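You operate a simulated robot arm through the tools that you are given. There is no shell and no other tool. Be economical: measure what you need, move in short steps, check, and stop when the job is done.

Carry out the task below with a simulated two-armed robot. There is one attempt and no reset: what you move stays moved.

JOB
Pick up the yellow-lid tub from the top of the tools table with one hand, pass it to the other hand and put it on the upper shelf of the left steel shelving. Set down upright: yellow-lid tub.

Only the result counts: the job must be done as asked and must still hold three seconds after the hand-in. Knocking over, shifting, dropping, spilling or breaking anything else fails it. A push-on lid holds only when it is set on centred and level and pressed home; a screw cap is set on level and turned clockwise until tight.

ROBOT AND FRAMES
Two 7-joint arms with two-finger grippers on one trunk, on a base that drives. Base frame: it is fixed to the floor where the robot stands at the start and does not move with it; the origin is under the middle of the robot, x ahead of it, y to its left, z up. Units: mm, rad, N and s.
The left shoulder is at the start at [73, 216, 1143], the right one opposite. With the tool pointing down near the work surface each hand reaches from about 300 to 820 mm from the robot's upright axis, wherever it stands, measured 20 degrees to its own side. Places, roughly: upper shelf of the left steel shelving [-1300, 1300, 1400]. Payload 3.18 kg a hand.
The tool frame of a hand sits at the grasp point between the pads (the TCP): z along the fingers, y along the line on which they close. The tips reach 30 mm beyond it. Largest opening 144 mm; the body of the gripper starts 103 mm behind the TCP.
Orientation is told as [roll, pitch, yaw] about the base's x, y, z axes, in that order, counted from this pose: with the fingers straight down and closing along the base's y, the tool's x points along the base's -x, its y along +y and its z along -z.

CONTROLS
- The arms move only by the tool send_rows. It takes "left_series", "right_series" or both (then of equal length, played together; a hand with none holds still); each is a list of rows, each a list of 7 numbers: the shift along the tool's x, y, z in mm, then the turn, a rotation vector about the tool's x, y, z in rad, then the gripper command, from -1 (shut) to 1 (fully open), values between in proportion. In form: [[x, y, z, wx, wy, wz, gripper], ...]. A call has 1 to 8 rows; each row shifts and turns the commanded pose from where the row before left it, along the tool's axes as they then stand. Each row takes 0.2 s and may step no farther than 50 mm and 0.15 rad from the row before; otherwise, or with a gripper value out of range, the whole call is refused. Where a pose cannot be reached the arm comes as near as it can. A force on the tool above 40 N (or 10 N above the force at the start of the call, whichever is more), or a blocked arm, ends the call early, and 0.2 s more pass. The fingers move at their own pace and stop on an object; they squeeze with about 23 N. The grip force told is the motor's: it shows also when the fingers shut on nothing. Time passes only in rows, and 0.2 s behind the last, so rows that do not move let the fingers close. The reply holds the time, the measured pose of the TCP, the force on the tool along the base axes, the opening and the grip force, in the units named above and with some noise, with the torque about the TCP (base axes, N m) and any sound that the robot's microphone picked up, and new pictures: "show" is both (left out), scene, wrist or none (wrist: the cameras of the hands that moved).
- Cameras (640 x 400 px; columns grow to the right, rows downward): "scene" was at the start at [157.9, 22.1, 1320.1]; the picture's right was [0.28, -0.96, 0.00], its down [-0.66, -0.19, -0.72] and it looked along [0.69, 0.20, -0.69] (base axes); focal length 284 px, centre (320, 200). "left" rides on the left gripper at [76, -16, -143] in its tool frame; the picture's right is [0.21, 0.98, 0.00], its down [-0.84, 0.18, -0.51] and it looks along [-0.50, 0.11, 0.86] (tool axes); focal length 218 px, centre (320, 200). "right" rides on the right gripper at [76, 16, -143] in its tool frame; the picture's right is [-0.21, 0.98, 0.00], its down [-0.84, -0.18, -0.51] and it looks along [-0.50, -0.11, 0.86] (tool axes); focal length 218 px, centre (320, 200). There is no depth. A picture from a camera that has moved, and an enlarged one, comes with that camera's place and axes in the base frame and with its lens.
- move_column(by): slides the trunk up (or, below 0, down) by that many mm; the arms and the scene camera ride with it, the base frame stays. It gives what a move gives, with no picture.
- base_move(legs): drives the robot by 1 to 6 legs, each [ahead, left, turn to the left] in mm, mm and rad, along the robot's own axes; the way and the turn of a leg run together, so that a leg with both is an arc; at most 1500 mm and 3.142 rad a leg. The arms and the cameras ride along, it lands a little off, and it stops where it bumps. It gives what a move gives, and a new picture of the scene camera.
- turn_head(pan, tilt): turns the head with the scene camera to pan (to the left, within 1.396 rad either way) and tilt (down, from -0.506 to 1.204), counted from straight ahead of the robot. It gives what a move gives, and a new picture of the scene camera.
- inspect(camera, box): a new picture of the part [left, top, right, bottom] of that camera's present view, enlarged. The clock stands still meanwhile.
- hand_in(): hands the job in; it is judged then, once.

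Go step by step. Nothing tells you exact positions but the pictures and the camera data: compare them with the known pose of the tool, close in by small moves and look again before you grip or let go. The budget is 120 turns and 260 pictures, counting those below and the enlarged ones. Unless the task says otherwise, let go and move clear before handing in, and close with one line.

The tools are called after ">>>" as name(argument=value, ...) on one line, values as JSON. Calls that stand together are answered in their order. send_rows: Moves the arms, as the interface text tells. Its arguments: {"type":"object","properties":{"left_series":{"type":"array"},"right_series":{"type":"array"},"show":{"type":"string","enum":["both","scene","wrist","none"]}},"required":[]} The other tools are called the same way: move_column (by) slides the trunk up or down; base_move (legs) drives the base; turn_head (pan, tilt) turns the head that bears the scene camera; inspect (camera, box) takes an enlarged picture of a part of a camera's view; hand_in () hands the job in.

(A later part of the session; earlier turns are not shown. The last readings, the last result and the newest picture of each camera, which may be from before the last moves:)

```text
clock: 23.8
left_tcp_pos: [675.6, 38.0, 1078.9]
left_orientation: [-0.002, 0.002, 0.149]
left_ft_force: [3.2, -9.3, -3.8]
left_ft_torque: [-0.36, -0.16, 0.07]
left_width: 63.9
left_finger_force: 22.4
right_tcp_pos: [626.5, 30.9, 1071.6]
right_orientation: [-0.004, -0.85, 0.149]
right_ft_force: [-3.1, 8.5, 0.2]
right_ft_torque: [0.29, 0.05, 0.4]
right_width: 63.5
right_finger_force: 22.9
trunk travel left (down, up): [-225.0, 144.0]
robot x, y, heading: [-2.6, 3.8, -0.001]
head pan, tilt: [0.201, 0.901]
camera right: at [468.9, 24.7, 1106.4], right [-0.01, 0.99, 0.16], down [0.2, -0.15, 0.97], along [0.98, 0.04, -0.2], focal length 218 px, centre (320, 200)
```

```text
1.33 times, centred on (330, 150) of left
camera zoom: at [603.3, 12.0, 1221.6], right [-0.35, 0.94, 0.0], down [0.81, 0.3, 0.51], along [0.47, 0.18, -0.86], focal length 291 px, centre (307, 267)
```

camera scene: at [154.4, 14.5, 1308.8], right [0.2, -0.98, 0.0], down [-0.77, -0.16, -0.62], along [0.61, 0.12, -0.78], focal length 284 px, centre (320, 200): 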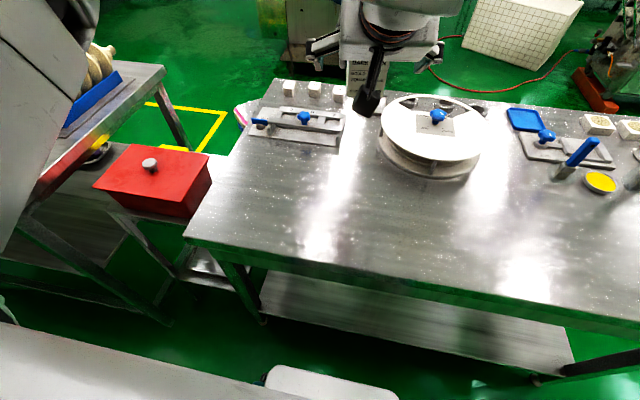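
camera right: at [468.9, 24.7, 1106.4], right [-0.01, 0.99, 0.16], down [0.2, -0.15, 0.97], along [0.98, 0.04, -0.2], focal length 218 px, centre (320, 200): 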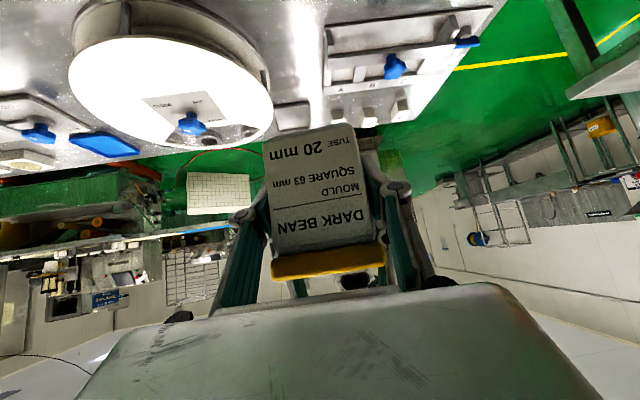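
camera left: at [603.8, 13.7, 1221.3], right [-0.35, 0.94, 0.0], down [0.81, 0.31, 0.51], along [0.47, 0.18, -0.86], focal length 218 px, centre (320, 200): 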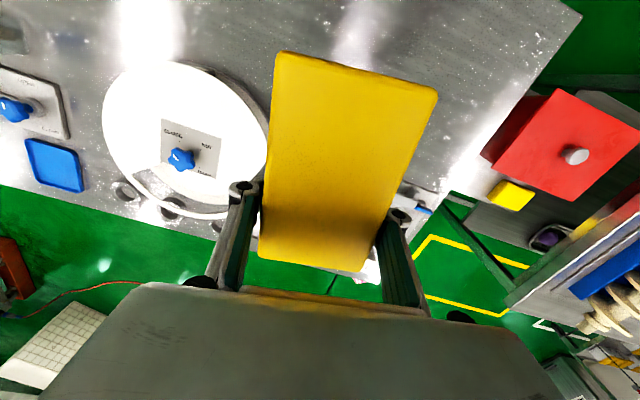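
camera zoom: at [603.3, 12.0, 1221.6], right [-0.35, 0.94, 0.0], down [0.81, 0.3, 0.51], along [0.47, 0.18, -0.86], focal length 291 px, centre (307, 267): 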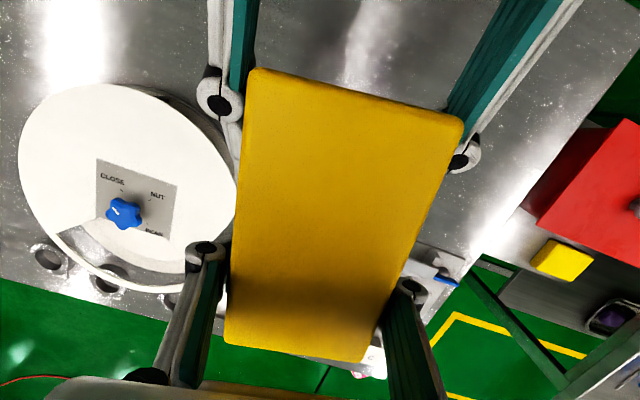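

Both hands hold it. I'll open the left hand and check that the right keeps it.

>>> send_rows(left_series=[[0, 0, 0, 0, 0, 0, 0.0], [0, 0, 0, 0, 0, 0, 0.4], [0, 0, 0, 0, 0, 0, 0.4]], show="wrist")

>>> inspect(camera="right", box=[180, 60, 460, 310])

```text
clock: 24.6
left_tcp_pos: [676.5, 39.7, 1079.0]
left_orientation: [-0.002, 0.003, 0.151]
left_ft_force: [0.3, -0.7, -0.7]
left_ft_torque: [-0.02, -0.01, -0.01]
left_width: 100.7
left_finger_force: 0.0
right_tcp_pos: [627.3, 30.8, 1071.1]
right_orientation: [-0.002, -0.85, 0.146]
right_ft_force: [-0.5, 0.5, -0.3]
right_ft_torque: [-0.02, 0.11, 0.03]
right_width: 63.7
right_finger_force: 23.0
trunk travel left (down, up): [-225.0, 144.0]
robot x, y, heading: [3.3, -0.7, -0.0]
head pan, tilt: [0.201, 0.901]
camera left: at [603.6, 12.5, 1221.6], right [-0.35, 0.94, 0.0], down [0.81, 0.31, 0.51], along [0.47, 0.18, -0.86], focal length 218 px, centre (320, 200)
```

left: 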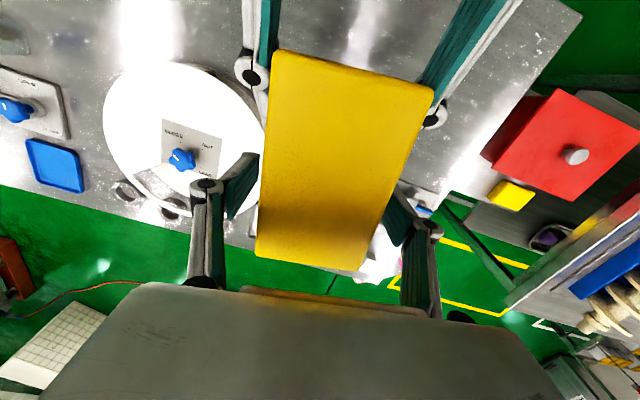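

```text
1.60 times, centred on (320, 185) of right
camera zoom: at [469.3, 24.2, 1106.2], right [-0.01, 0.99, 0.16], down [0.2, -0.15, 0.97], along [0.98, 0.04, -0.2], focal length 349 px, centre (320, 224)
```

zoom: 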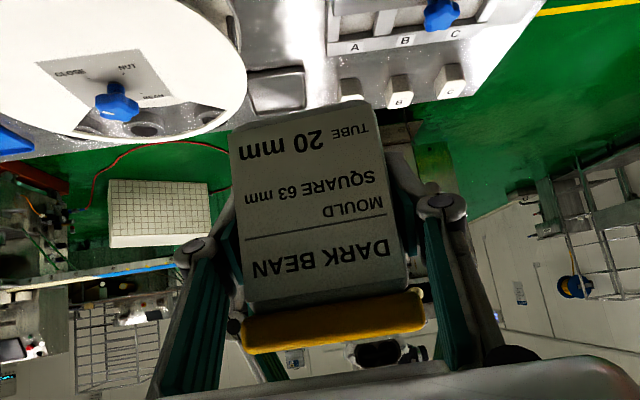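

The right hand holds it alone. The left is near its reach limit upward, so I'll move both hands back and up together to gain headroom before withdrawing it.

>>> send_rows(left_series=[[12.5, 0, -8.75, 0, 0, 0, 0.4], [12.5, 0, -8.75, 0, 0, 0, 0.4], [12.5, 0, -8.75, 0, 0, 0, 0.4], [12.5, 0, -8.75, 0, 0, 0, 0.4]], right_series=[[1.7, 0, -15.2, 0, 0, 0, -1], [1.7, 0, -15.2, 0, 0, 0, -1], [1.7, 0, -15.2, 0, 0, 0, -1], [1.7, 0, -15.2, 0, 0, 0, -1]], show="wrist")

```text
clock: 25.6
left_tcp_pos: [622.9, 33.9, 1115.0]
left_orientation: [-0.002, 0.0, 0.153]
left_ft_force: [-0.2, 0.8, 0.4]
left_ft_torque: [0.01, -0.01, -0.01]
left_width: 100.7
left_finger_force: 0.0
right_tcp_pos: [573.4, 21.7, 1106.9]
right_orientation: [-0.001, -0.851, 0.146]
right_ft_force: [-0.8, 0.3, -5.0]
right_ft_torque: [-0.04, 0.1, 0.05]
right_width: 63.6
right_finger_force: 23.5
trunk travel left (down, up): [-225.0, 144.0]
robot x, y, heading: [-0.1, -0.4, 0.004]
head pan, tilt: [0.201, 0.901]
camera right: at [416.2, 15.6, 1142.3], right [-0.01, 0.99, 0.16], down [0.2, -0.15, 0.97], along [0.98, 0.04, -0.19], focal length 218 px, centre (320, 200)
camera left: at [550.5, 6.7, 1257.7], right [-0.35, 0.94, 0.0], down [0.81, 0.31, 0.51], along [0.47, 0.18, -0.86], focal length 218 px, centre (320, 200)
```

right: 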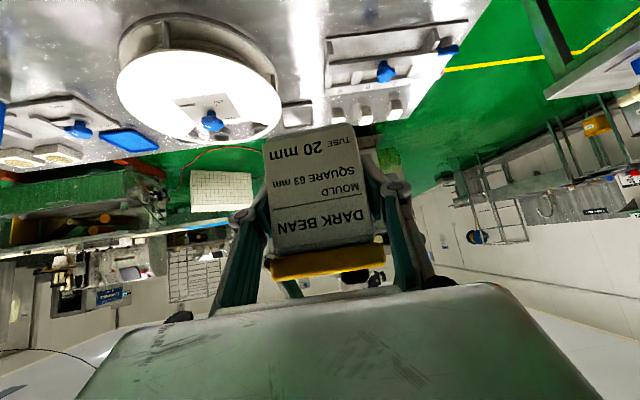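
left: 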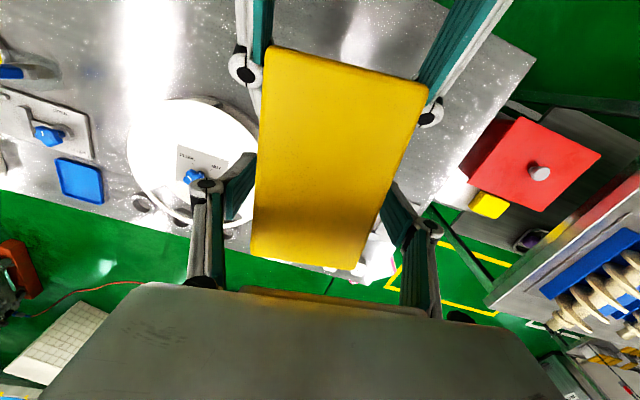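

The right now carries the full weight. I'll centre the left slightly and raise it clear.

>>> send_rows(left_series=[[0, -4, 0, 0, 0, 0, 0.6], [0, 0, -20, 0, 0, 0, 0.6], [0, 0, -22, 0, 0, 0, 0.6], [0, 0, -22, 0, 0, 0, 0.6], [0, 0, -22, 0, 0, 0, 0.6]], show="both")

```text
clock: 26.8
left_tcp_pos: [621.6, 35.9, 1186.8]
left_orientation: [-0.002, 0.0, 0.153]
left_ft_force: [-0.1, -0.5, -0.1]
left_ft_torque: [-0.05, -0.02, -0.01]
left_width: 115.0
left_finger_force: 0.2
left hand out of reach, approached as far as the arm can: row 5
right_tcp_pos: [575.2, 21.2, 1105.7]
right_orientation: [-0.001, -0.85, 0.147]
right_ft_force: [0.7, 0.0, -3.7]
right_ft_torque: [-0.02, 0.09, -0.02]
right_width: 63.7
right_finger_force: 23.2
trunk travel left (down, up): [-225.0, 144.0]
robot x, y, heading: [-2.6, 0.2, -0.001]
head pan, tilt: [0.201, 0.901]
camera scene: at [153.3, 14.4, 1309.1], right [0.2, -0.98, 0.0], down [-0.77, -0.16, -0.62], along [0.61, 0.12, -0.78], focal length 284 px, centre (320, 200)
camera left: at [548.6, 8.9, 1330.0], right [-0.35, 0.94, 0.0], down [0.81, 0.31, 0.51], along [0.48, 0.18, -0.86], focal length 218 px, centre (320, 200)
```

scene: 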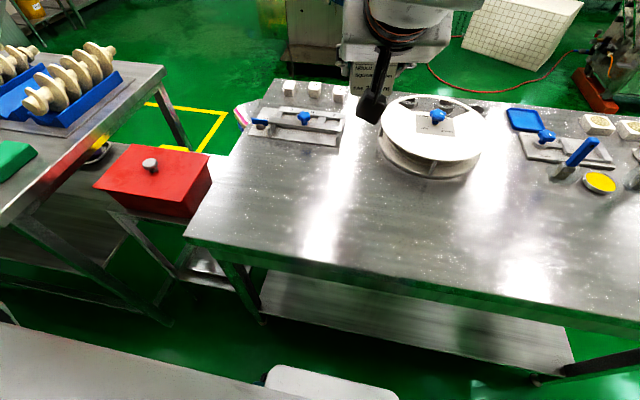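
left: 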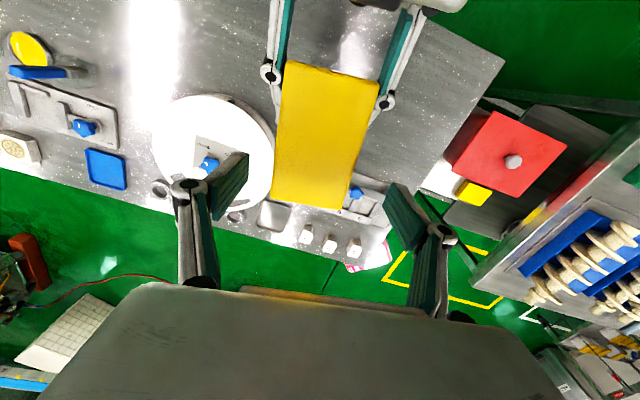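

The left tips are about level with the lid top. I'll lower the right along its own axis by 35 mm, then swing the left hand out to the left.

>>> send_rows(left_series=[[0, 0, 0, 0, 0, 0, 0.6], [0, 0, 0, 0, 0, 0, 0.6], [0, 0, 0, 0, 0, 0, 0.6], [0, 30, 0, 0, 0, 0, 0.6], [0, 45, 0, 0, 0, 0, 0.6], [0, 45, 0, 0, 0, 0, 0.6], [0, 45, 0, 0, 0, 0, 0.6]], right_series=[[0, 0, 18, 0, 0, 0, -1], [0, 0, 18, 0, 0, 0, -1], [0, 0, 0, 0, 0, 0, -1], [0, 0, 0, 0, 0, 0, -1], [0, 0, 0, 0, 0, 0, -1], [0, 0, 0, 0, 0, 0, -1], [0, 0, 0, 0, 0, 0, -1]], show="both")

```text
clock: 28.4
left_tcp_pos: [596.8, 202.0, 1184.9]
left_orientation: [-0.002, 0.0, 0.151]
left_ft_force: [-1.0, 0.3, -0.1]
left_ft_torque: [-0.04, -0.02, -0.03]
left_width: 114.9
left_finger_force: 0.2
right_tcp_pos: [600.9, 28.6, 1082.3]
right_orientation: [-0.005, -0.851, 0.15]
right_ft_force: [-0.7, 0.7, -3.6]
right_ft_torque: [-0.06, 0.11, -0.05]
right_width: 63.8
right_finger_force: 22.9
trunk travel left (down, up): [-225.0, 144.0]
robot x, y, heading: [0.8, -0.4, 0.001]
head pan, tilt: [0.201, 0.901]
camera scene: at [152.8, 15.7, 1309.2], right [0.2, -0.98, 0.0], down [-0.77, -0.16, -0.62], along [0.61, 0.12, -0.78], focal length 284 px, centre (320, 200)
camera right: at [444.0, 22.0, 1117.7], right [-0.01, 0.99, 0.15], down [0.2, -0.15, 0.97], along [0.98, 0.04, -0.2], focal length 218 px, centre (320, 200)
camera left: at [523.8, 174.0, 1327.4], right [-0.35, 0.94, 0.0], down [0.81, 0.31, 0.51], along [0.47, 0.18, -0.86], focal length 218 px, centre (320, 200)
```

scene: 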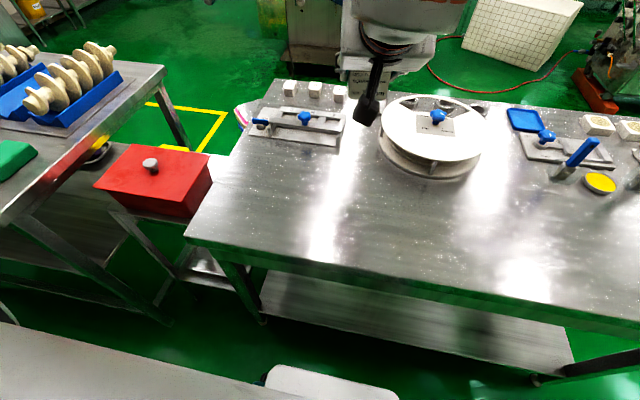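
right: 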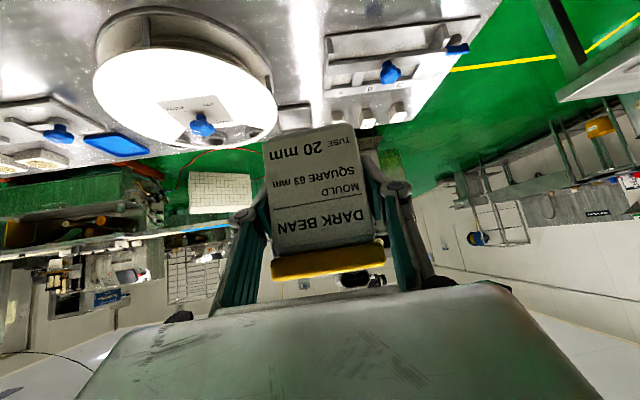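
left: 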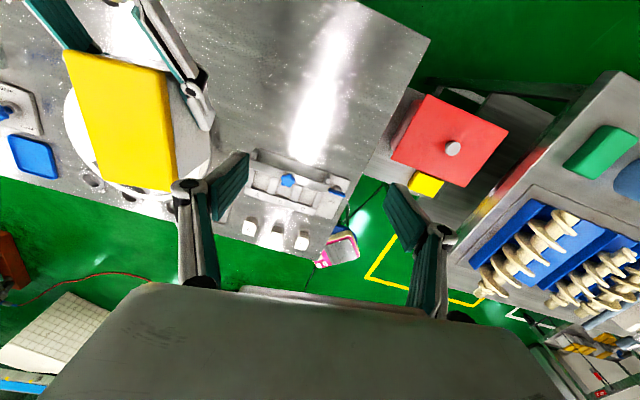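

The handover is done: the tub is level in the right hand and the left is clear. I'll back off a little from the table, turn left and look toward the shelving.

>>> turn_head(pan=1.39, tilt=0.35)

>>> base_move(legs=[[-250, 0, 0], [0, 0, 0.8]])

```text
clock: 29.8
left_tcp_pos: [597.3, 198.8, 1185.4]
left_orientation: [-0.002, 0.002, 0.15]
left_ft_force: [-0.7, 0.8, 0.7]
left_ft_torque: [0.0, 0.0, 0.04]
left_width: 115.2
left_finger_force: 0.1
right_tcp_pos: [602.2, 26.2, 1082.2]
right_orientation: [-0.001, -0.85, 0.145]
right_ft_force: [-0.5, -0.3, -4.4]
right_ft_torque: [0.01, 0.09, -0.01]
right_width: 63.7
right_finger_force: 22.6
trunk travel left (down, up): [-225.0, 144.0]
robot x, y, heading: [-1.6, 0.1, 0.001]
head pan, tilt: [1.389, 0.351]
camera scene: at [96.2, 90.8, 1356.7], right [0.98, -0.18, 0.0], down [-0.06, -0.34, -0.94], along [0.17, 0.92, -0.34], focal length 284 px, centre (320, 200)
```

scene: 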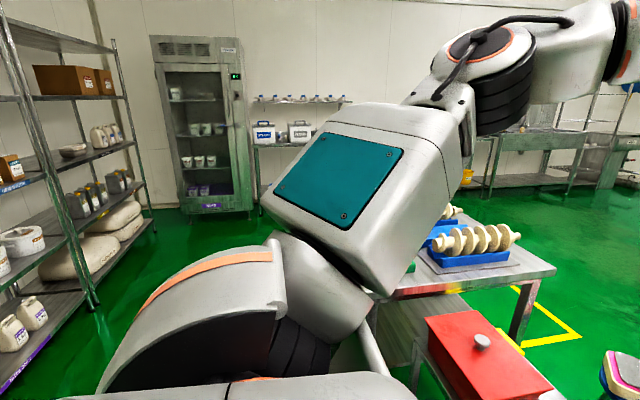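

```text
clock: 33.7
left_tcp_pos: [27.6, 564.5, 1185.9]
left_orientation: [-0.001, 0.002, 0.937]
left_ft_force: [-0.3, -0.6, -0.2]
left_ft_torque: [-0.04, -0.01, 0.02]
left_width: 115.1
left_finger_force: 0.1
right_tcp_pos: [152.6, 445.0, 1082.1]
right_orientation: [-0.001, -0.849, 0.934]
right_ft_force: [0.1, 0.9, -3.7]
right_ft_torque: [-0.12, 0.08, -0.03]
right_width: 63.5
right_finger_force: 23.7
trunk travel left (down, up): [-225.0, 144.0]
robot x, y, heading: [-252.9, -0.1, 0.783]
head pan, tilt: [1.389, 0.351]
camera scene: at [-249.3, 130.7, 1356.7], right [0.82, 0.57, 0.0], down [0.2, -0.28, -0.94], along [-0.53, 0.77, -0.34], focal length 284 px, centre (320, 200)
```

scene: 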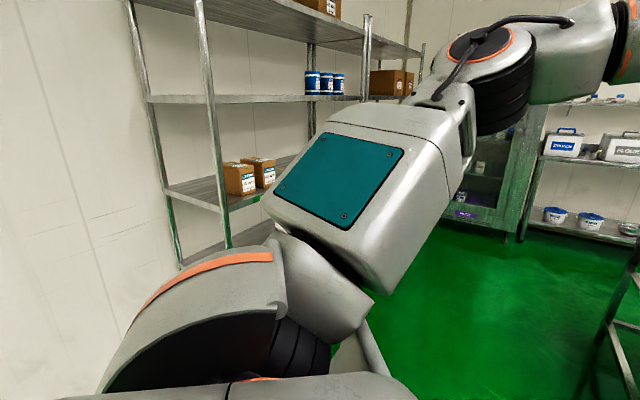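

The bay at about x -1076 to -1530, y 650 to 1900 holds the eye-level shelf with blue jars, matching (-1300, 1300, ~1400). I'll turn in place to face it and look straight ahead.

>>> base_move(legs=[[0, 0, 1.2], [0, 0, 1.16]])

>>> turn_head(pan=-0.7, tilt=0.1)

```text
clock: 40.0
left_tcp_pos: [-846.2, -209.1, 1185.1]
left_orientation: [-0.001, 0.003, -2.975]
left_ft_force: [0.4, -0.1, 0.4]
left_ft_torque: [0.02, -0.01, 0.0]
left_width: 114.9
left_finger_force: 0.1
right_tcp_pos: [-852.1, -37.2, 1081.9]
right_orientation: [-0.002, -0.851, -2.978]
right_ft_force: [1.0, 0.6, -3.3]
right_ft_torque: [0.01, -0.11, -0.04]
right_width: 63.5
right_finger_force: 23.3
trunk travel left (down, up): [-225.0, 144.0]
robot x, y, heading: [-254.5, 3.5, -3.122]
head pan, tilt: [1.389, 0.351]
camera scene: at [-342.8, -94.1, 1356.7], right [-0.99, 0.16, 0.0], down [0.06, 0.34, -0.94], along [-0.15, -0.93, -0.34], focal length 284 px, centre (320, 200)
```

scene: 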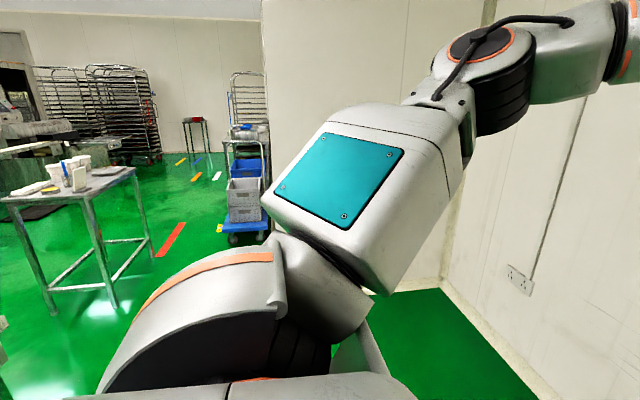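

```text
clock: 42.0
left_tcp_pos: [-847.6, -209.4, 1185.2]
left_orientation: [-0.002, 0.002, -2.975]
left_ft_force: [0.0, -0.1, -0.6]
left_ft_torque: [-0.02, 0.02, 0.0]
left_width: 115.3
left_finger_force: 0.1
right_tcp_pos: [-853.4, -36.6, 1081.5]
right_orientation: [-0.002, -0.85, -2.979]
right_ft_force: [0.4, -0.6, -4.5]
right_ft_torque: [-0.02, -0.08, -0.02]
right_width: 63.7
right_finger_force: 22.6
trunk travel left (down, up): [-225.0, 144.0]
robot x, y, heading: [-249.3, -0.2, -3.12]
head pan, tilt: [-0.7, 0.099]
camera scene: at [-398.9, 56.1, 1380.1], right [0.63, 0.78, 0.0], down [0.08, -0.06, -0.99], along [-0.77, 0.63, -0.1], focal length 284 px, centre (320, 200)
```

scene: 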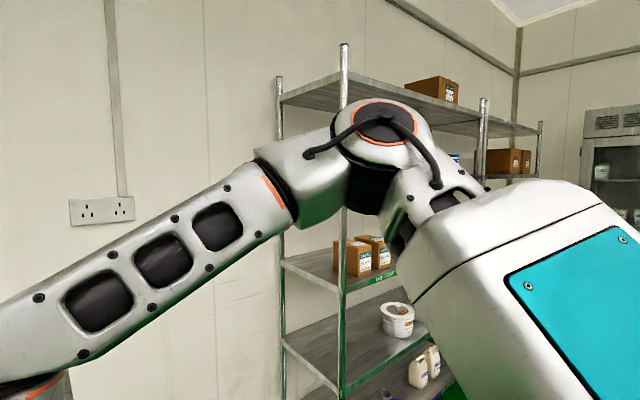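

The right arm hides part of the view. I'll raise the trunk and slide to the right (+y) until I'm in front of the empty left part of that shelf.

>>> move_column(by=144)

>>> base_move(legs=[[0, -1000, -0.02]])

>>> turn_head(pan=0.1, tilt=0.15)

```text
clock: 43.7
left_tcp_pos: [-830.7, -208.3, 1359.5]
left_orientation: [-0.011, -0.056, -2.972]
left_ft_force: [0.2, 0.6, 0.2]
left_ft_torque: [-0.04, 0.02, 0.01]
left_width: 115.0
left_finger_force: 0.0
right_tcp_pos: [-853.7, -37.1, 1226.0]
right_orientation: [-0.001, -0.848, -2.979]
right_ft_force: [0.2, 0.2, -3.6]
right_ft_torque: [0.03, -0.08, 0.0]
right_width: 63.6
right_finger_force: 22.2
trunk travel left (down, up): [-369.0, 0.0]
robot x, y, heading: [-252.9, -0.0, -3.122]
head pan, tilt: [-0.7, 0.099]
```

```text
clock: 52.7
left_tcp_pos: [-840.4, 802.6, 1360.5]
left_orientation: [-0.01, -0.055, -2.996]
left_ft_force: [0.3, -0.5, 1.0]
left_ft_torque: [0.0, 0.01, -0.04]
left_width: 115.3
left_finger_force: 0.1
right_tcp_pos: [-859.3, 975.8, 1225.7]
right_orientation: [-0.001, -0.85, -3.002]
right_ft_force: [0.6, 0.7, -4.1]
right_ft_torque: [0.03, -0.1, -0.01]
right_width: 63.8
right_finger_force: 23.0
trunk travel left (down, up): [-369.0, 0.0]
robot x, y, heading: [-250.9, 998.3, 3.135]
head pan, tilt: [-0.7, 0.099]
camera scene: at [-365.8, 1056.1, 1525.8], right [0.65, 0.76, 0.0], down [0.08, -0.06, -0.99], along [-0.76, 0.65, -0.1], focal length 284 px, centre (320, 200)
```

scene: 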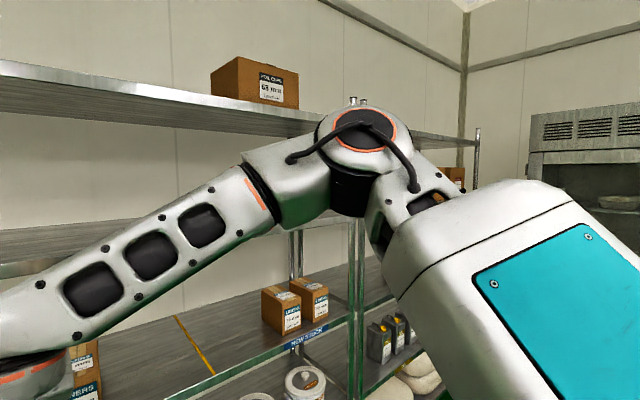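

```text
clock: 53.9
left_tcp_pos: [-840.8, 802.2, 1359.8]
left_orientation: [-0.01, -0.055, -2.996]
left_ft_force: [-0.2, 0.4, -0.3]
left_ft_torque: [-0.03, 0.0, -0.02]
left_width: 115.3
left_finger_force: 0.0
right_tcp_pos: [-858.4, 973.8, 1226.5]
right_orientation: [-0.001, -0.85, -3.002]
right_ft_force: [0.3, -1.2, -4.1]
right_ft_torque: [0.01, -0.08, 0.03]
right_width: 63.8
right_finger_force: 23.2
trunk travel left (down, up): [-369.0, 0.0]
robot x, y, heading: [-257.8, 994.4, 3.135]
head pan, tilt: [0.099, 0.15]
camera scene: at [-388.2, 987.9, 1521.1], right [-0.09, 1.0, 0.0], down [0.15, 0.01, -0.99], along [-0.98, -0.09, -0.15], focal length 284 px, centre (320, 200)
```

scene: 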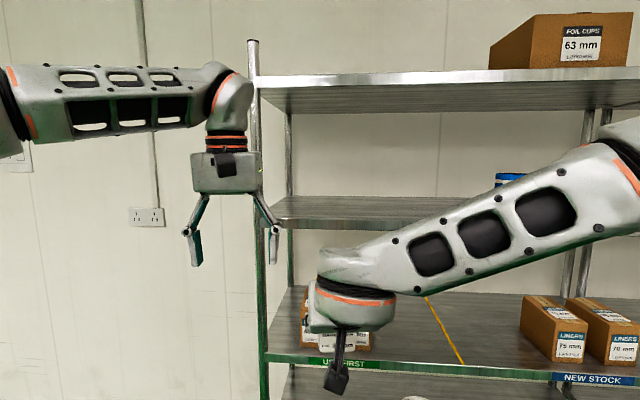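

I'm in front of the bay. I'll enlarge the view of the eye-level shelf.

>>> inspect(camera="scene", box=[240, 150, 560, 280])

>>> inspect(camera="right", box=[0, 0, 640, 400])

>>> inspect(camera="left", box=[0, 0, 640, 400])

```text
2.00 times, centred on (400, 215) of scene
camera zoom: at [-388.2, 987.9, 1521.1], right [-0.09, 1.0, 0.0], down [0.15, 0.01, -0.99], along [-0.98, -0.09, -0.15], focal length 567 px, centre (160, 170)
```

zoom: 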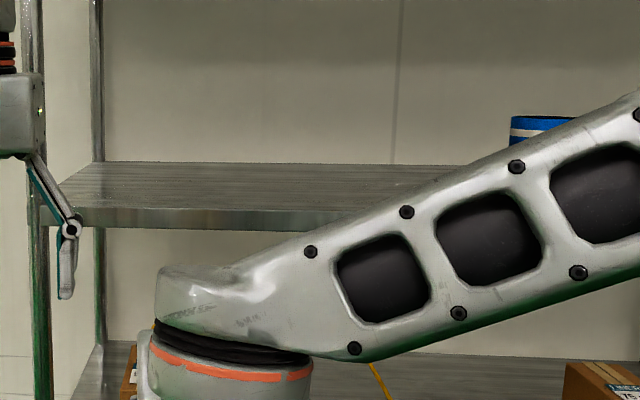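

```text
1.00 times, centred on (320, 200) of right (not enlarged: the box is as wide or as high as the picture)
camera zoom: at [-699.2, 980.8, 1261.4], right [0.0, -0.99, 0.16], down [-0.2, 0.15, 0.97], along [-0.98, -0.03, -0.2], focal length 218 px, centre (320, 200)
```

zoom: 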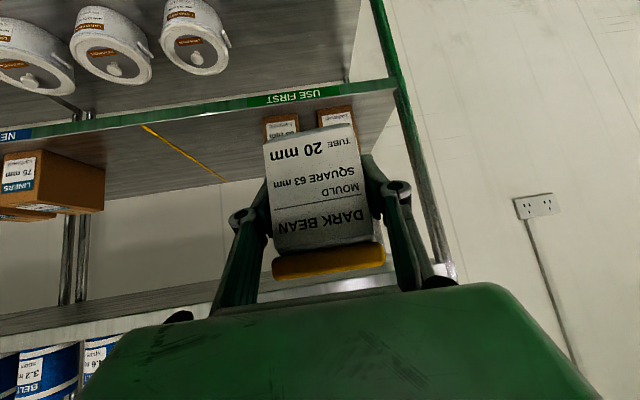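

```text
1.00 times, centred on (320, 200) of left (not enlarged: the box is as wide or as high as the picture)
camera zoom: at [-759.2, 829.2, 1497.9], right [0.35, -0.94, -0.02], down [-0.78, -0.3, 0.55], along [-0.52, -0.17, -0.83], focal length 218 px, centre (320, 200)
```

zoom: 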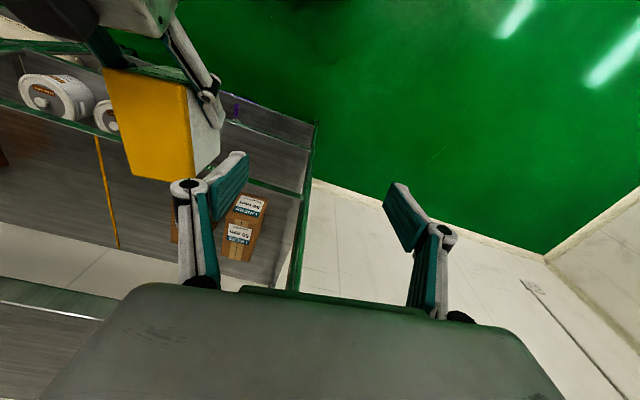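

The left half of that shelf is empty. Its surface is at z ≈ 1362 and its front edge at x ≈ -1108, from two cameras. I'll raise the tub by about 205 mm outside the shelf, then drive closer.

>>> send_rows(right_series=[[-19.2, 0, -16.9, 0, 0, 0, -1], [-19.2, 0, -16.9, 0, 0, 0, -1], [-19.2, 0, -16.9, 0, 0, 0, -1], [-19.2, 0, -16.9, 0, 0, 0, -1], [-19.2, 0, -16.9, 0, 0, 0, -1], [-19.2, 0, -16.9, 0, 0, 0, -1], [-19.2, 0, -16.9, 0, 0, 0, -1], [-19.2, 0, -16.9, 0, 0, 0, -1]], show="both")

```text
clock: 55.7
left_tcp_pos: [-838.9, 802.1, 1359.7]
left_orientation: [-0.009, -0.056, -2.996]
left_ft_force: [0.2, -1.0, 0.4]
left_ft_torque: [0.01, -0.01, 0.01]
left_width: 115.0
left_finger_force: 0.1
right_tcp_pos: [-858.1, 975.2, 1430.2]
right_orientation: [-0.002, -0.85, -3.001]
right_ft_force: [-0.5, 0.5, -4.6]
right_ft_torque: [0.02, -0.07, -0.01]
right_width: 63.6
right_finger_force: 23.0
trunk travel left (down, up): [-369.0, 0.0]
robot x, y, heading: [-255.6, 994.2, 3.136]
head pan, tilt: [0.099, 0.15]
camera scene: at [-387.7, 987.8, 1521.2], right [-0.09, 1.0, 0.0], down [0.15, 0.01, -0.99], along [-0.98, -0.09, -0.15], focal length 284 px, centre (320, 200)
camera right: at [-698.0, 980.6, 1466.1], right [0.0, -0.99, 0.15], down [-0.2, 0.15, 0.97], along [-0.98, -0.03, -0.2], focal length 218 px, centre (320, 200)
```

scene: 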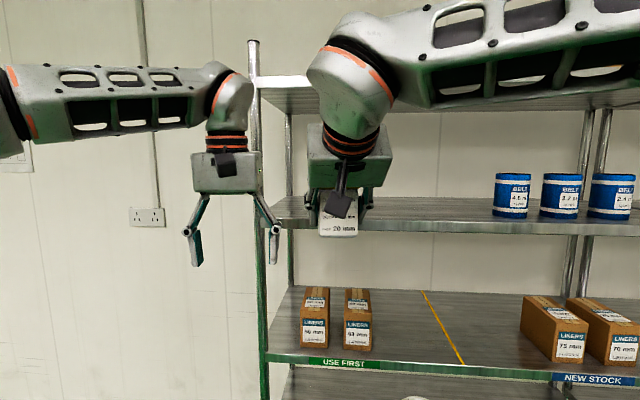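
right: 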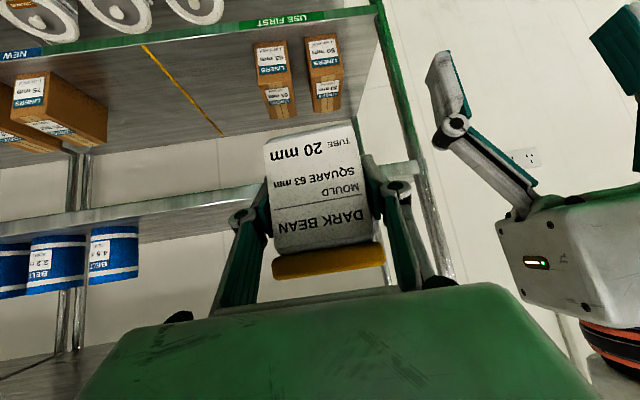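

The empty area is clear and the jars are far to the right. I'll drive 150 mm closer.

>>> base_move(legs=[[150, 0, 0]])

>>> inspect(camera="left", box=[0, 0, 640, 400])

```text
clock: 57.1
left_tcp_pos: [-994.5, 803.1, 1359.7]
left_orientation: [-0.01, -0.056, -2.996]
left_ft_force: [-0.6, -0.1, 0.3]
left_ft_torque: [0.01, 0.01, 0.01]
left_width: 115.4
left_finger_force: 0.0
right_tcp_pos: [-1014.5, 975.6, 1428.8]
right_orientation: [-0.002, -0.848, -3.0]
right_ft_force: [-1.6, 0.6, -3.7]
right_ft_torque: [-0.01, -0.11, 0.02]
right_width: 63.7
right_finger_force: 22.9
trunk travel left (down, up): [-369.0, 0.0]
robot x, y, heading: [-412.8, 1000.9, 3.138]
head pan, tilt: [0.099, 0.15]
camera scene: at [-544.4, 988.8, 1521.1], right [-0.09, 1.0, 0.0], down [0.15, 0.01, -0.99], along [-0.98, -0.09, -0.15], focal length 284 px, centre (320, 200)
```

scene: 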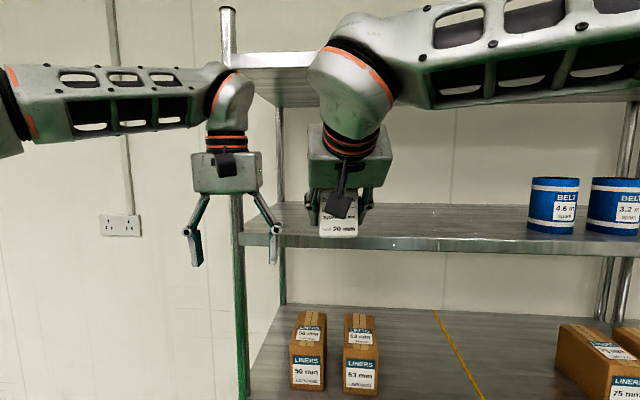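

```text
1.00 times, centred on (320, 200) of left (not enlarged: the box is as wide or as high as the picture)
camera zoom: at [-915.1, 829.7, 1497.9], right [0.35, -0.94, -0.02], down [-0.78, -0.3, 0.55], along [-0.52, -0.17, -0.83], focal length 218 px, centre (320, 200)
```

zoom: 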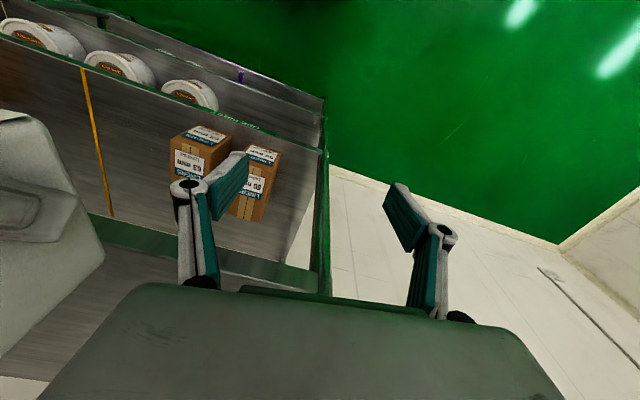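

The shelf front re-measures at x ≈ -1115, z ≈ 1361. I'll move the tub in by 173 mm at its present height, about 30 mm above the shelf.

>>> send_rows(right_series=[[-22.7, -4.9, 25.8, 0, 0, 0, -1], [-22.7, -4.9, 25.8, 0, 0, 0, -1], [-22.7, -4.9, 25.8, 0, 0, 0, -1], [-22.7, -4.9, 25.8, 0, 0, 0, -1], [-22.7, -4.9, 25.8, 0, 0, 0, -1]], show="both")

>>> inspect(camera="scene", box=[260, 100, 460, 260])

```text
clock: 58.3
left_tcp_pos: [-998.4, 802.4, 1360.1]
left_orientation: [-0.012, -0.057, -2.994]
left_ft_force: [-0.6, -0.8, 0.5]
left_ft_torque: [0.01, -0.01, -0.01]
left_width: 115.1
left_finger_force: 0.1
right_tcp_pos: [-1189.4, 985.8, 1440.0]
right_orientation: [0.028, -0.854, -3.03]
right_ft_force: [0.3, -0.4, -4.8]
right_ft_torque: [0.05, -0.1, -0.02]
right_width: 63.5
right_finger_force: 23.6
trunk travel left (down, up): [-369.0, 0.0]
robot x, y, heading: [-412.3, 996.5, 3.137]
head pan, tilt: [0.099, 0.15]
camera scene: at [-545.3, 988.3, 1521.0], right [-0.09, 1.0, 0.0], down [0.15, 0.01, -0.99], along [-0.98, -0.09, -0.15], focal length 284 px, centre (320, 200)
camera right: at [-1029.7, 990.5, 1475.7], right [-0.01, -0.98, 0.18], down [-0.19, 0.17, 0.97], along [-0.98, -0.03, -0.19], focal length 218 px, centre (320, 200)
```

scene: 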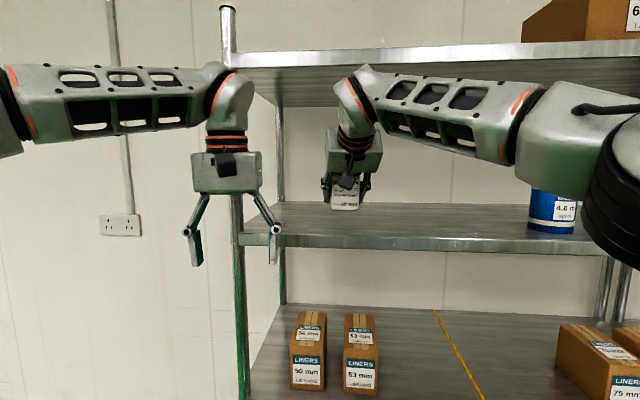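
right: 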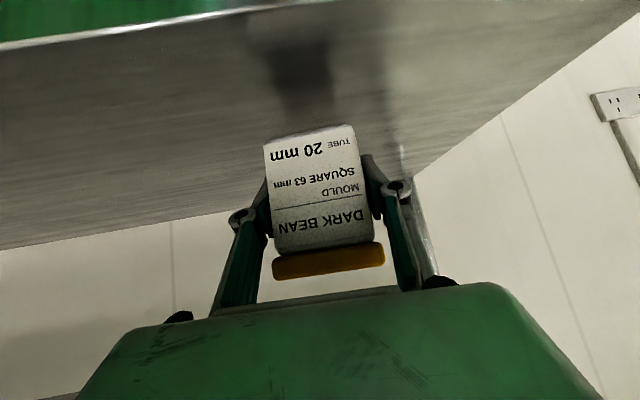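

```text
2.50 times, centred on (360, 180) of scene
camera zoom: at [-545.3, 988.3, 1521.0], right [-0.09, 1.0, 0.0], down [0.15, 0.01, -0.99], along [-0.98, -0.09, -0.15], focal length 709 px, centre (220, 250)
```

zoom: 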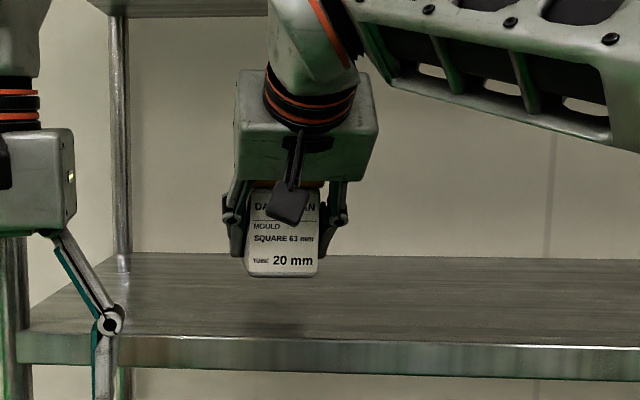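

The tub is over the shelf, about 35 mm above it, with about a degree of roll. I'll correct the roll and begin lowering.

>>> send_rows(right_series=[[7.5, 0, 6.6, 0.014, 0, 0, -1], [7.5, 0, 6.6, 0.014, 0, 0, -1]], show="wrist")

```text
clock: 58.9
left_tcp_pos: [-996.2, 802.2, 1361.3]
left_orientation: [-0.01, -0.055, -2.994]
left_ft_force: [-0.1, -0.5, 0.2]
left_ft_torque: [-0.01, 0.04, 0.0]
left_width: 115.0
left_finger_force: 0.1
right_tcp_pos: [-1189.8, 981.1, 1414.8]
right_orientation: [-0.008, -0.849, -3.022]
right_ft_force: [-0.5, 0.9, -4.7]
right_ft_torque: [0.04, -0.15, 0.01]
right_width: 63.5
right_finger_force: 23.0
trunk travel left (down, up): [-369.0, 0.0]
robot x, y, heading: [-411.6, 996.2, 3.132]
head pan, tilt: [0.099, 0.15]
camera right: at [-1029.4, 983.5, 1450.5], right [-0.03, -0.99, 0.15], down [-0.19, 0.15, 0.97], along [-0.98, 0.0, -0.19], focal length 218 px, centre (320, 200)
```

right: 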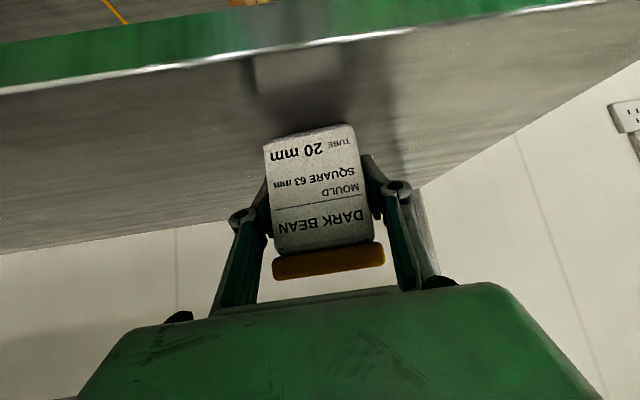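

Level again. I'll lower in small steps until I feel contact.

>>> send_rows(right_series=[[3.4, 0, 3, -0.006, 0, 0, -1], [3, 0, 2.6, 0, 0, 0, -1], [2.2, 0, 2, 0, 0, 0, -1], [0, 0, 0, 0, 0, 0, -1]], show="wrist")

>>> inspect(camera="scene", box=[280, 120, 420, 260])

```text
clock: 59.9
left_tcp_pos: [-996.8, 802.2, 1358.9]
left_orientation: [-0.011, -0.055, -2.994]
left_ft_force: [-0.7, 0.5, 0.1]
left_ft_torque: [-0.04, 0.0, 0.0]
left_width: 115.1
left_finger_force: 0.0
right_tcp_pos: [-1187.8, 976.7, 1399.8]
right_orientation: [-0.028, -0.854, -2.998]
right_ft_force: [-5.1, 1.1, 11.3]
right_ft_torque: [-0.57, 0.68, -0.15]
right_width: 63.5
right_finger_force: 23.5
trunk travel left (down, up): [-369.0, 0.0]
robot x, y, heading: [-413.2, 996.3, 3.138]
head pan, tilt: [0.099, 0.15]
camera right: at [-1027.9, 978.8, 1435.3], right [-0.02, -0.99, 0.14], down [-0.19, 0.14, 0.97], along [-0.98, -0.01, -0.19], focal length 218 px, centre (320, 200)
```

right: 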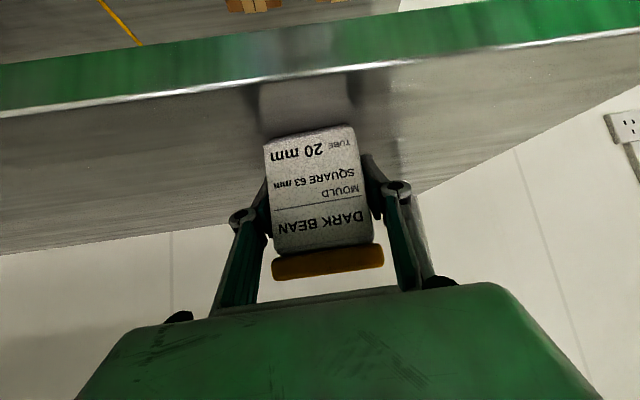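

```text
2.86 times, centred on (350, 190) of scene
camera zoom: at [-543.5, 988.8, 1521.3], right [-0.09, 1.0, 0.0], down [0.15, 0.01, -0.99], along [-0.98, -0.09, -0.15], focal length 810 px, centre (234, 229)
```

zoom: 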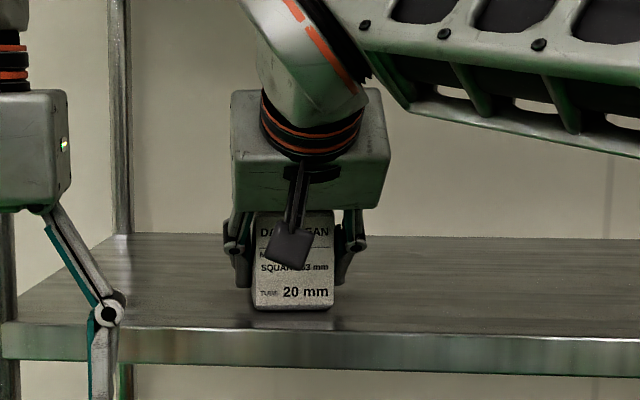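

Contact at z ≈ 1400, pressing about 15 N with a slight roll. I'll ease the pressure and level it.

>>> send_rows(right_series=[[-0.7, 0, -0.6, -0.014, 0, 0, -1], [0, 0, 0, -0.012, 0, 0, -1], [0, 0, 0, 0, 0, 0, -1]], show="none")

```text
clock: 60.7
left_tcp_pos: [-995.3, 802.9, 1360.7]
left_orientation: [-0.01, -0.057, -2.995]
left_ft_force: [-0.3, -0.3, -0.4]
left_ft_torque: [-0.01, -0.02, 0.0]
left_width: 115.3
left_finger_force: 0.1
right_tcp_pos: [-1186.8, 974.9, 1399.4]
right_orientation: [0.001, -0.849, -3.003]
right_ft_force: [-3.3, 3.7, 8.5]
right_ft_torque: [0.45, 0.43, -0.07]
right_width: 63.6
right_finger_force: 22.4
trunk travel left (down, up): [-369.0, 0.0]
robot x, y, heading: [-410.5, 1000.2, 3.137]
head pan, tilt: [0.099, 0.15]
```

Level and resting on the shelf. I'll ease off slightly more and open the hand.

>>> send_rows(right_series=[[-0.7, 0, -0.6, 0, 0, 0, -1], [0, 0, 0, 0, 0, 0, 0.0], [0, 0, 0, 0, 0, 0, 0.4], [0, 0, 0, 0, 0, 0, 0.5]], show="both")

>>> inspect(camera="right", box=[180, 60, 460, 310])

```text
clock: 61.7
left_tcp_pos: [-996.1, 802.5, 1360.0]
left_orientation: [-0.012, -0.058, -2.994]
left_ft_force: [1.3, 0.9, -0.4]
left_ft_torque: [-0.02, 0.01, 0.01]
left_width: 115.4
left_finger_force: 0.0
right_tcp_pos: [-1186.5, 975.6, 1399.8]
right_orientation: [0.003, -0.848, -2.999]
right_ft_force: [0.5, 0.1, 0.8]
right_ft_torque: [0.01, 0.0, -0.03]
right_width: 108.0
right_finger_force: 0.0
trunk travel left (down, up): [-369.0, 0.0]
robot x, y, heading: [-411.5, 1000.4, 3.136]
head pan, tilt: [0.099, 0.15]
camera scene: at [-543.9, 988.6, 1521.1], right [-0.09, 1.0, 0.0], down [0.15, 0.01, -0.99], along [-0.98, -0.09, -0.15], focal length 284 px, centre (320, 200)
camera right: at [-1027.6, 981.8, 1436.4], right [0.0, -0.99, 0.16], down [-0.2, 0.15, 0.97], along [-0.98, -0.03, -0.2], focal length 218 px, centre (320, 200)
```

scene: 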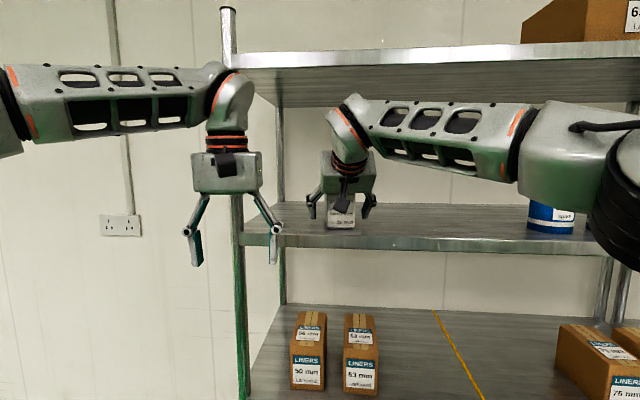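
right: 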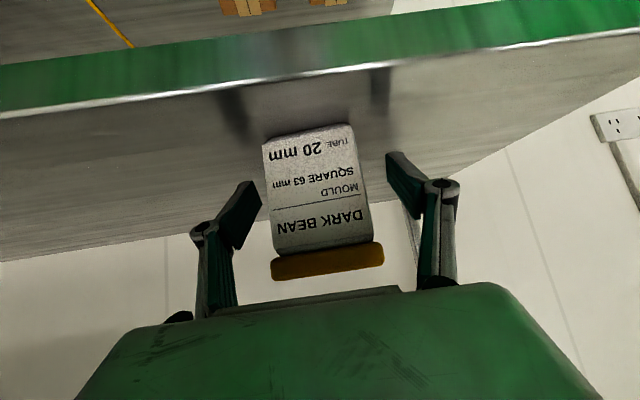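

```text
1.60 times, centred on (320, 185) of right
camera zoom: at [-1027.6, 981.8, 1436.4], right [0.0, -0.99, 0.16], down [-0.2, 0.15, 0.97], along [-0.98, -0.03, -0.2], focal length 349 px, centre (320, 224)
```

zoom: 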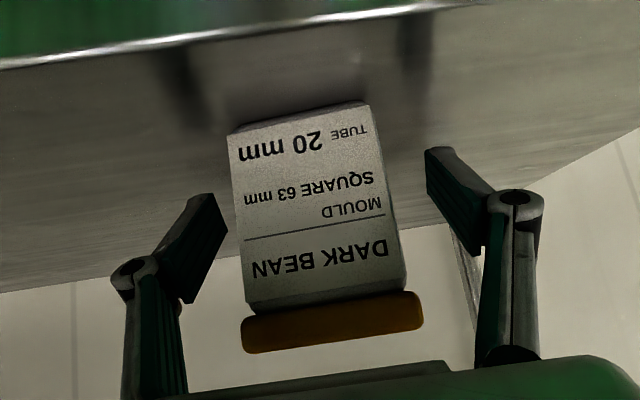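

The tub stands free on the shelf. I'll withdraw the hand horizontally.

>>> send_rows(right_series=[[12, 0, -16, 0, 0, 0, 0.5], [18.5, 0, -22, 0, 0, 0, 0.5], [19.8, 0, -22.5, 0, 0, 0, 0.5], [26.4, 0, -30, 0, 0, 0, 0.5], [26.4, 0, -30, 0, 0, 0, 0.5]], show="both")

>>> inspect(camera="scene", box=[260, 130, 420, 260])

```text
clock: 62.9
left_tcp_pos: [-994.2, 802.6, 1361.5]
left_orientation: [-0.01, -0.057, -2.994]
left_ft_force: [-0.2, 0.2, 0.3]
left_ft_torque: [-0.02, 0.08, 0.03]
left_width: 115.2
left_finger_force: 0.1
right_tcp_pos: [-1026.6, 997.7, 1405.3]
right_orientation: [0.003, -0.85, -3.001]
right_ft_force: [0.0, 0.1, 0.4]
right_ft_torque: [0.03, 0.05, -0.01]
right_width: 108.3
right_finger_force: 0.0
trunk travel left (down, up): [-369.0, 0.0]
robot x, y, heading: [-410.3, 997.2, 3.133]
head pan, tilt: [0.099, 0.15]
camera scene: at [-542.3, 989.1, 1521.3], right [-0.09, 1.0, 0.0], down [0.15, 0.01, -0.99], along [-0.98, -0.09, -0.15], focal length 284 px, centre (320, 200)
camera right: at [-867.4, 1005.1, 1441.8], right [0.0, -0.99, 0.16], down [-0.2, 0.15, 0.97], along [-0.98, -0.03, -0.2], focal length 218 px, centre (320, 200)
```

scene: 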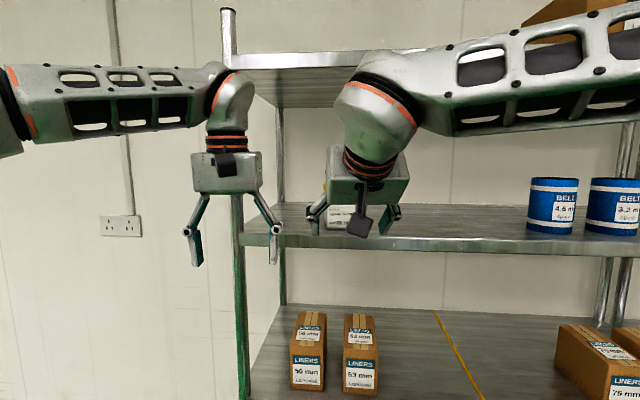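
right: 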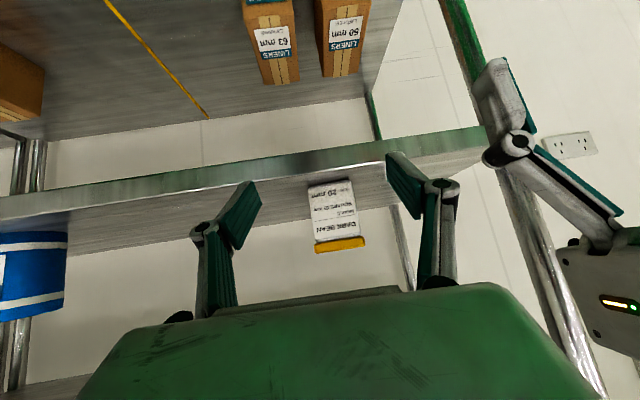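

```text
3.08 times, centred on (340, 195) of scene
camera zoom: at [-542.3, 989.1, 1521.3], right [-0.09, 1.0, 0.0], down [0.15, 0.01, -0.99], along [-0.98, -0.09, -0.15], focal length 873 px, centre (258, 215)
```

zoom: 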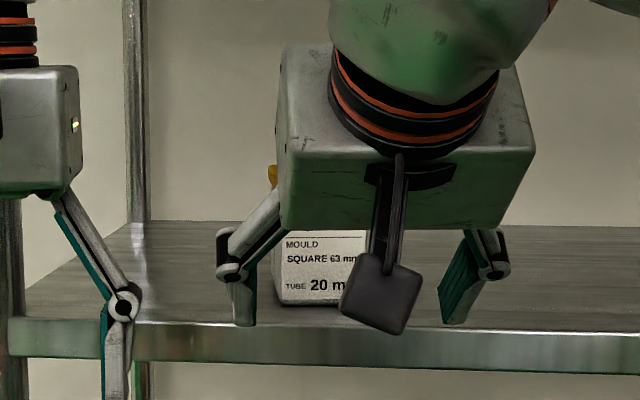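

The tub stands upright with its lid on. I'll back the robot off to be well clear and confirm.

>>> base_move(legs=[[250, 0, 0]])

```text
clock: 64.1
left_tcp_pos: [-1095.4, 812.2, 1360.2]
left_orientation: [-0.015, -0.019, -2.994]
left_ft_force: [6.4, 0.1, 3.3]
left_ft_torque: [0.12, 0.23, -0.18]
left_width: 116.1
left_finger_force: 0.1
right_tcp_pos: [-1141.4, 1000.9, 1403.6]
right_orientation: [0.002, -0.848, -3.003]
right_ft_force: [0.2, 0.4, -0.2]
right_ft_torque: [-0.01, 0.0, 0.02]
right_width: 107.8
right_finger_force: 0.2
trunk travel left (down, up): [-369.0, 0.0]
robot x, y, heading: [-527.4, 998.9, 3.133]
head pan, tilt: [0.099, 0.15]
stopped in leg 1: the force on the tool passed its limit at 116 N (the readings are from after the stop); the commanded pose is now the measured one
camera scene: at [-655.5, 989.8, 1521.4], right [-0.09, 1.0, 0.0], down [0.15, 0.01, -0.99], along [-0.98, -0.09, -0.15], focal length 284 px, centre (320, 200)
```

scene: 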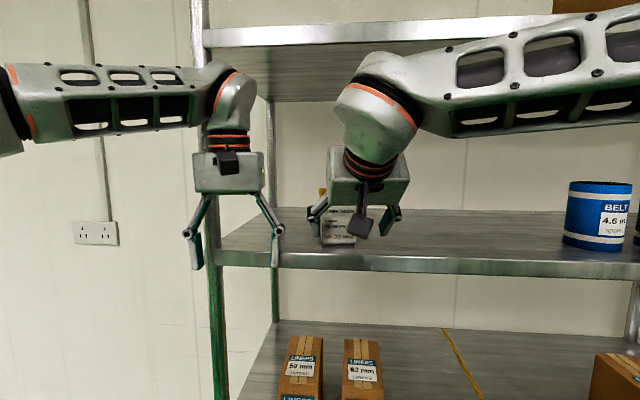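

That was my mistake: I drove forward instead of back, and the left fingers bumped the shelf lip. I'll check the tub before backing straight out.

>>> inspect(camera="right", box=[160, 60, 480, 310])

>>> inspect(camera="left", box=[0, 0, 640, 400])

```text
1.60 times, centred on (320, 185) of right
camera zoom: at [-982.3, 1006.5, 1440.7], right [0.0, -0.99, 0.16], down [-0.2, 0.15, 0.97], along [-0.98, -0.03, -0.2], focal length 349 px, centre (320, 224)
```

zoom: 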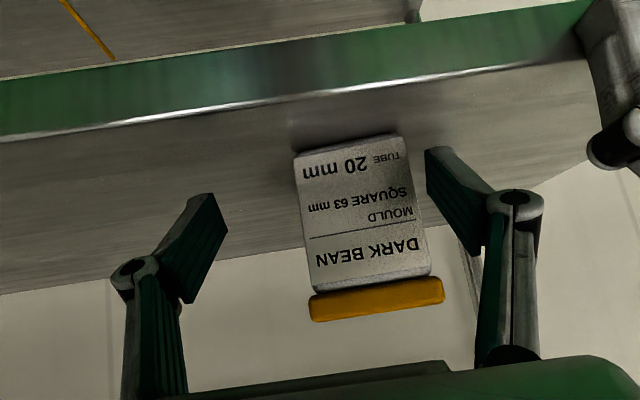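

```text
1.00 times, centred on (320, 200) of left (not enlarged: the box is as wide or as high as the picture)
camera zoom: at [-1018.6, 837.1, 1501.6], right [0.35, -0.94, -0.02], down [-0.8, -0.31, 0.52], along [-0.49, -0.17, -0.85], focal length 218 px, centre (320, 200)
```

zoom: 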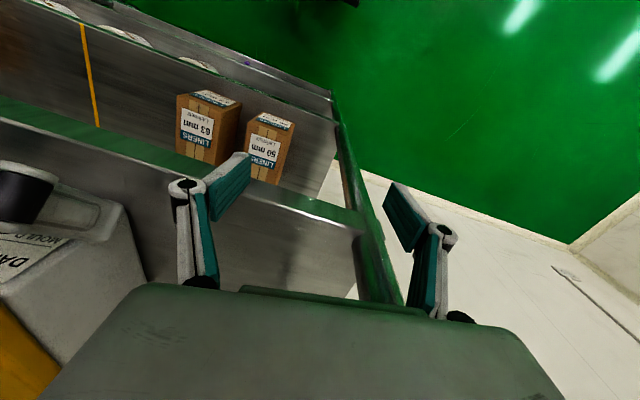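

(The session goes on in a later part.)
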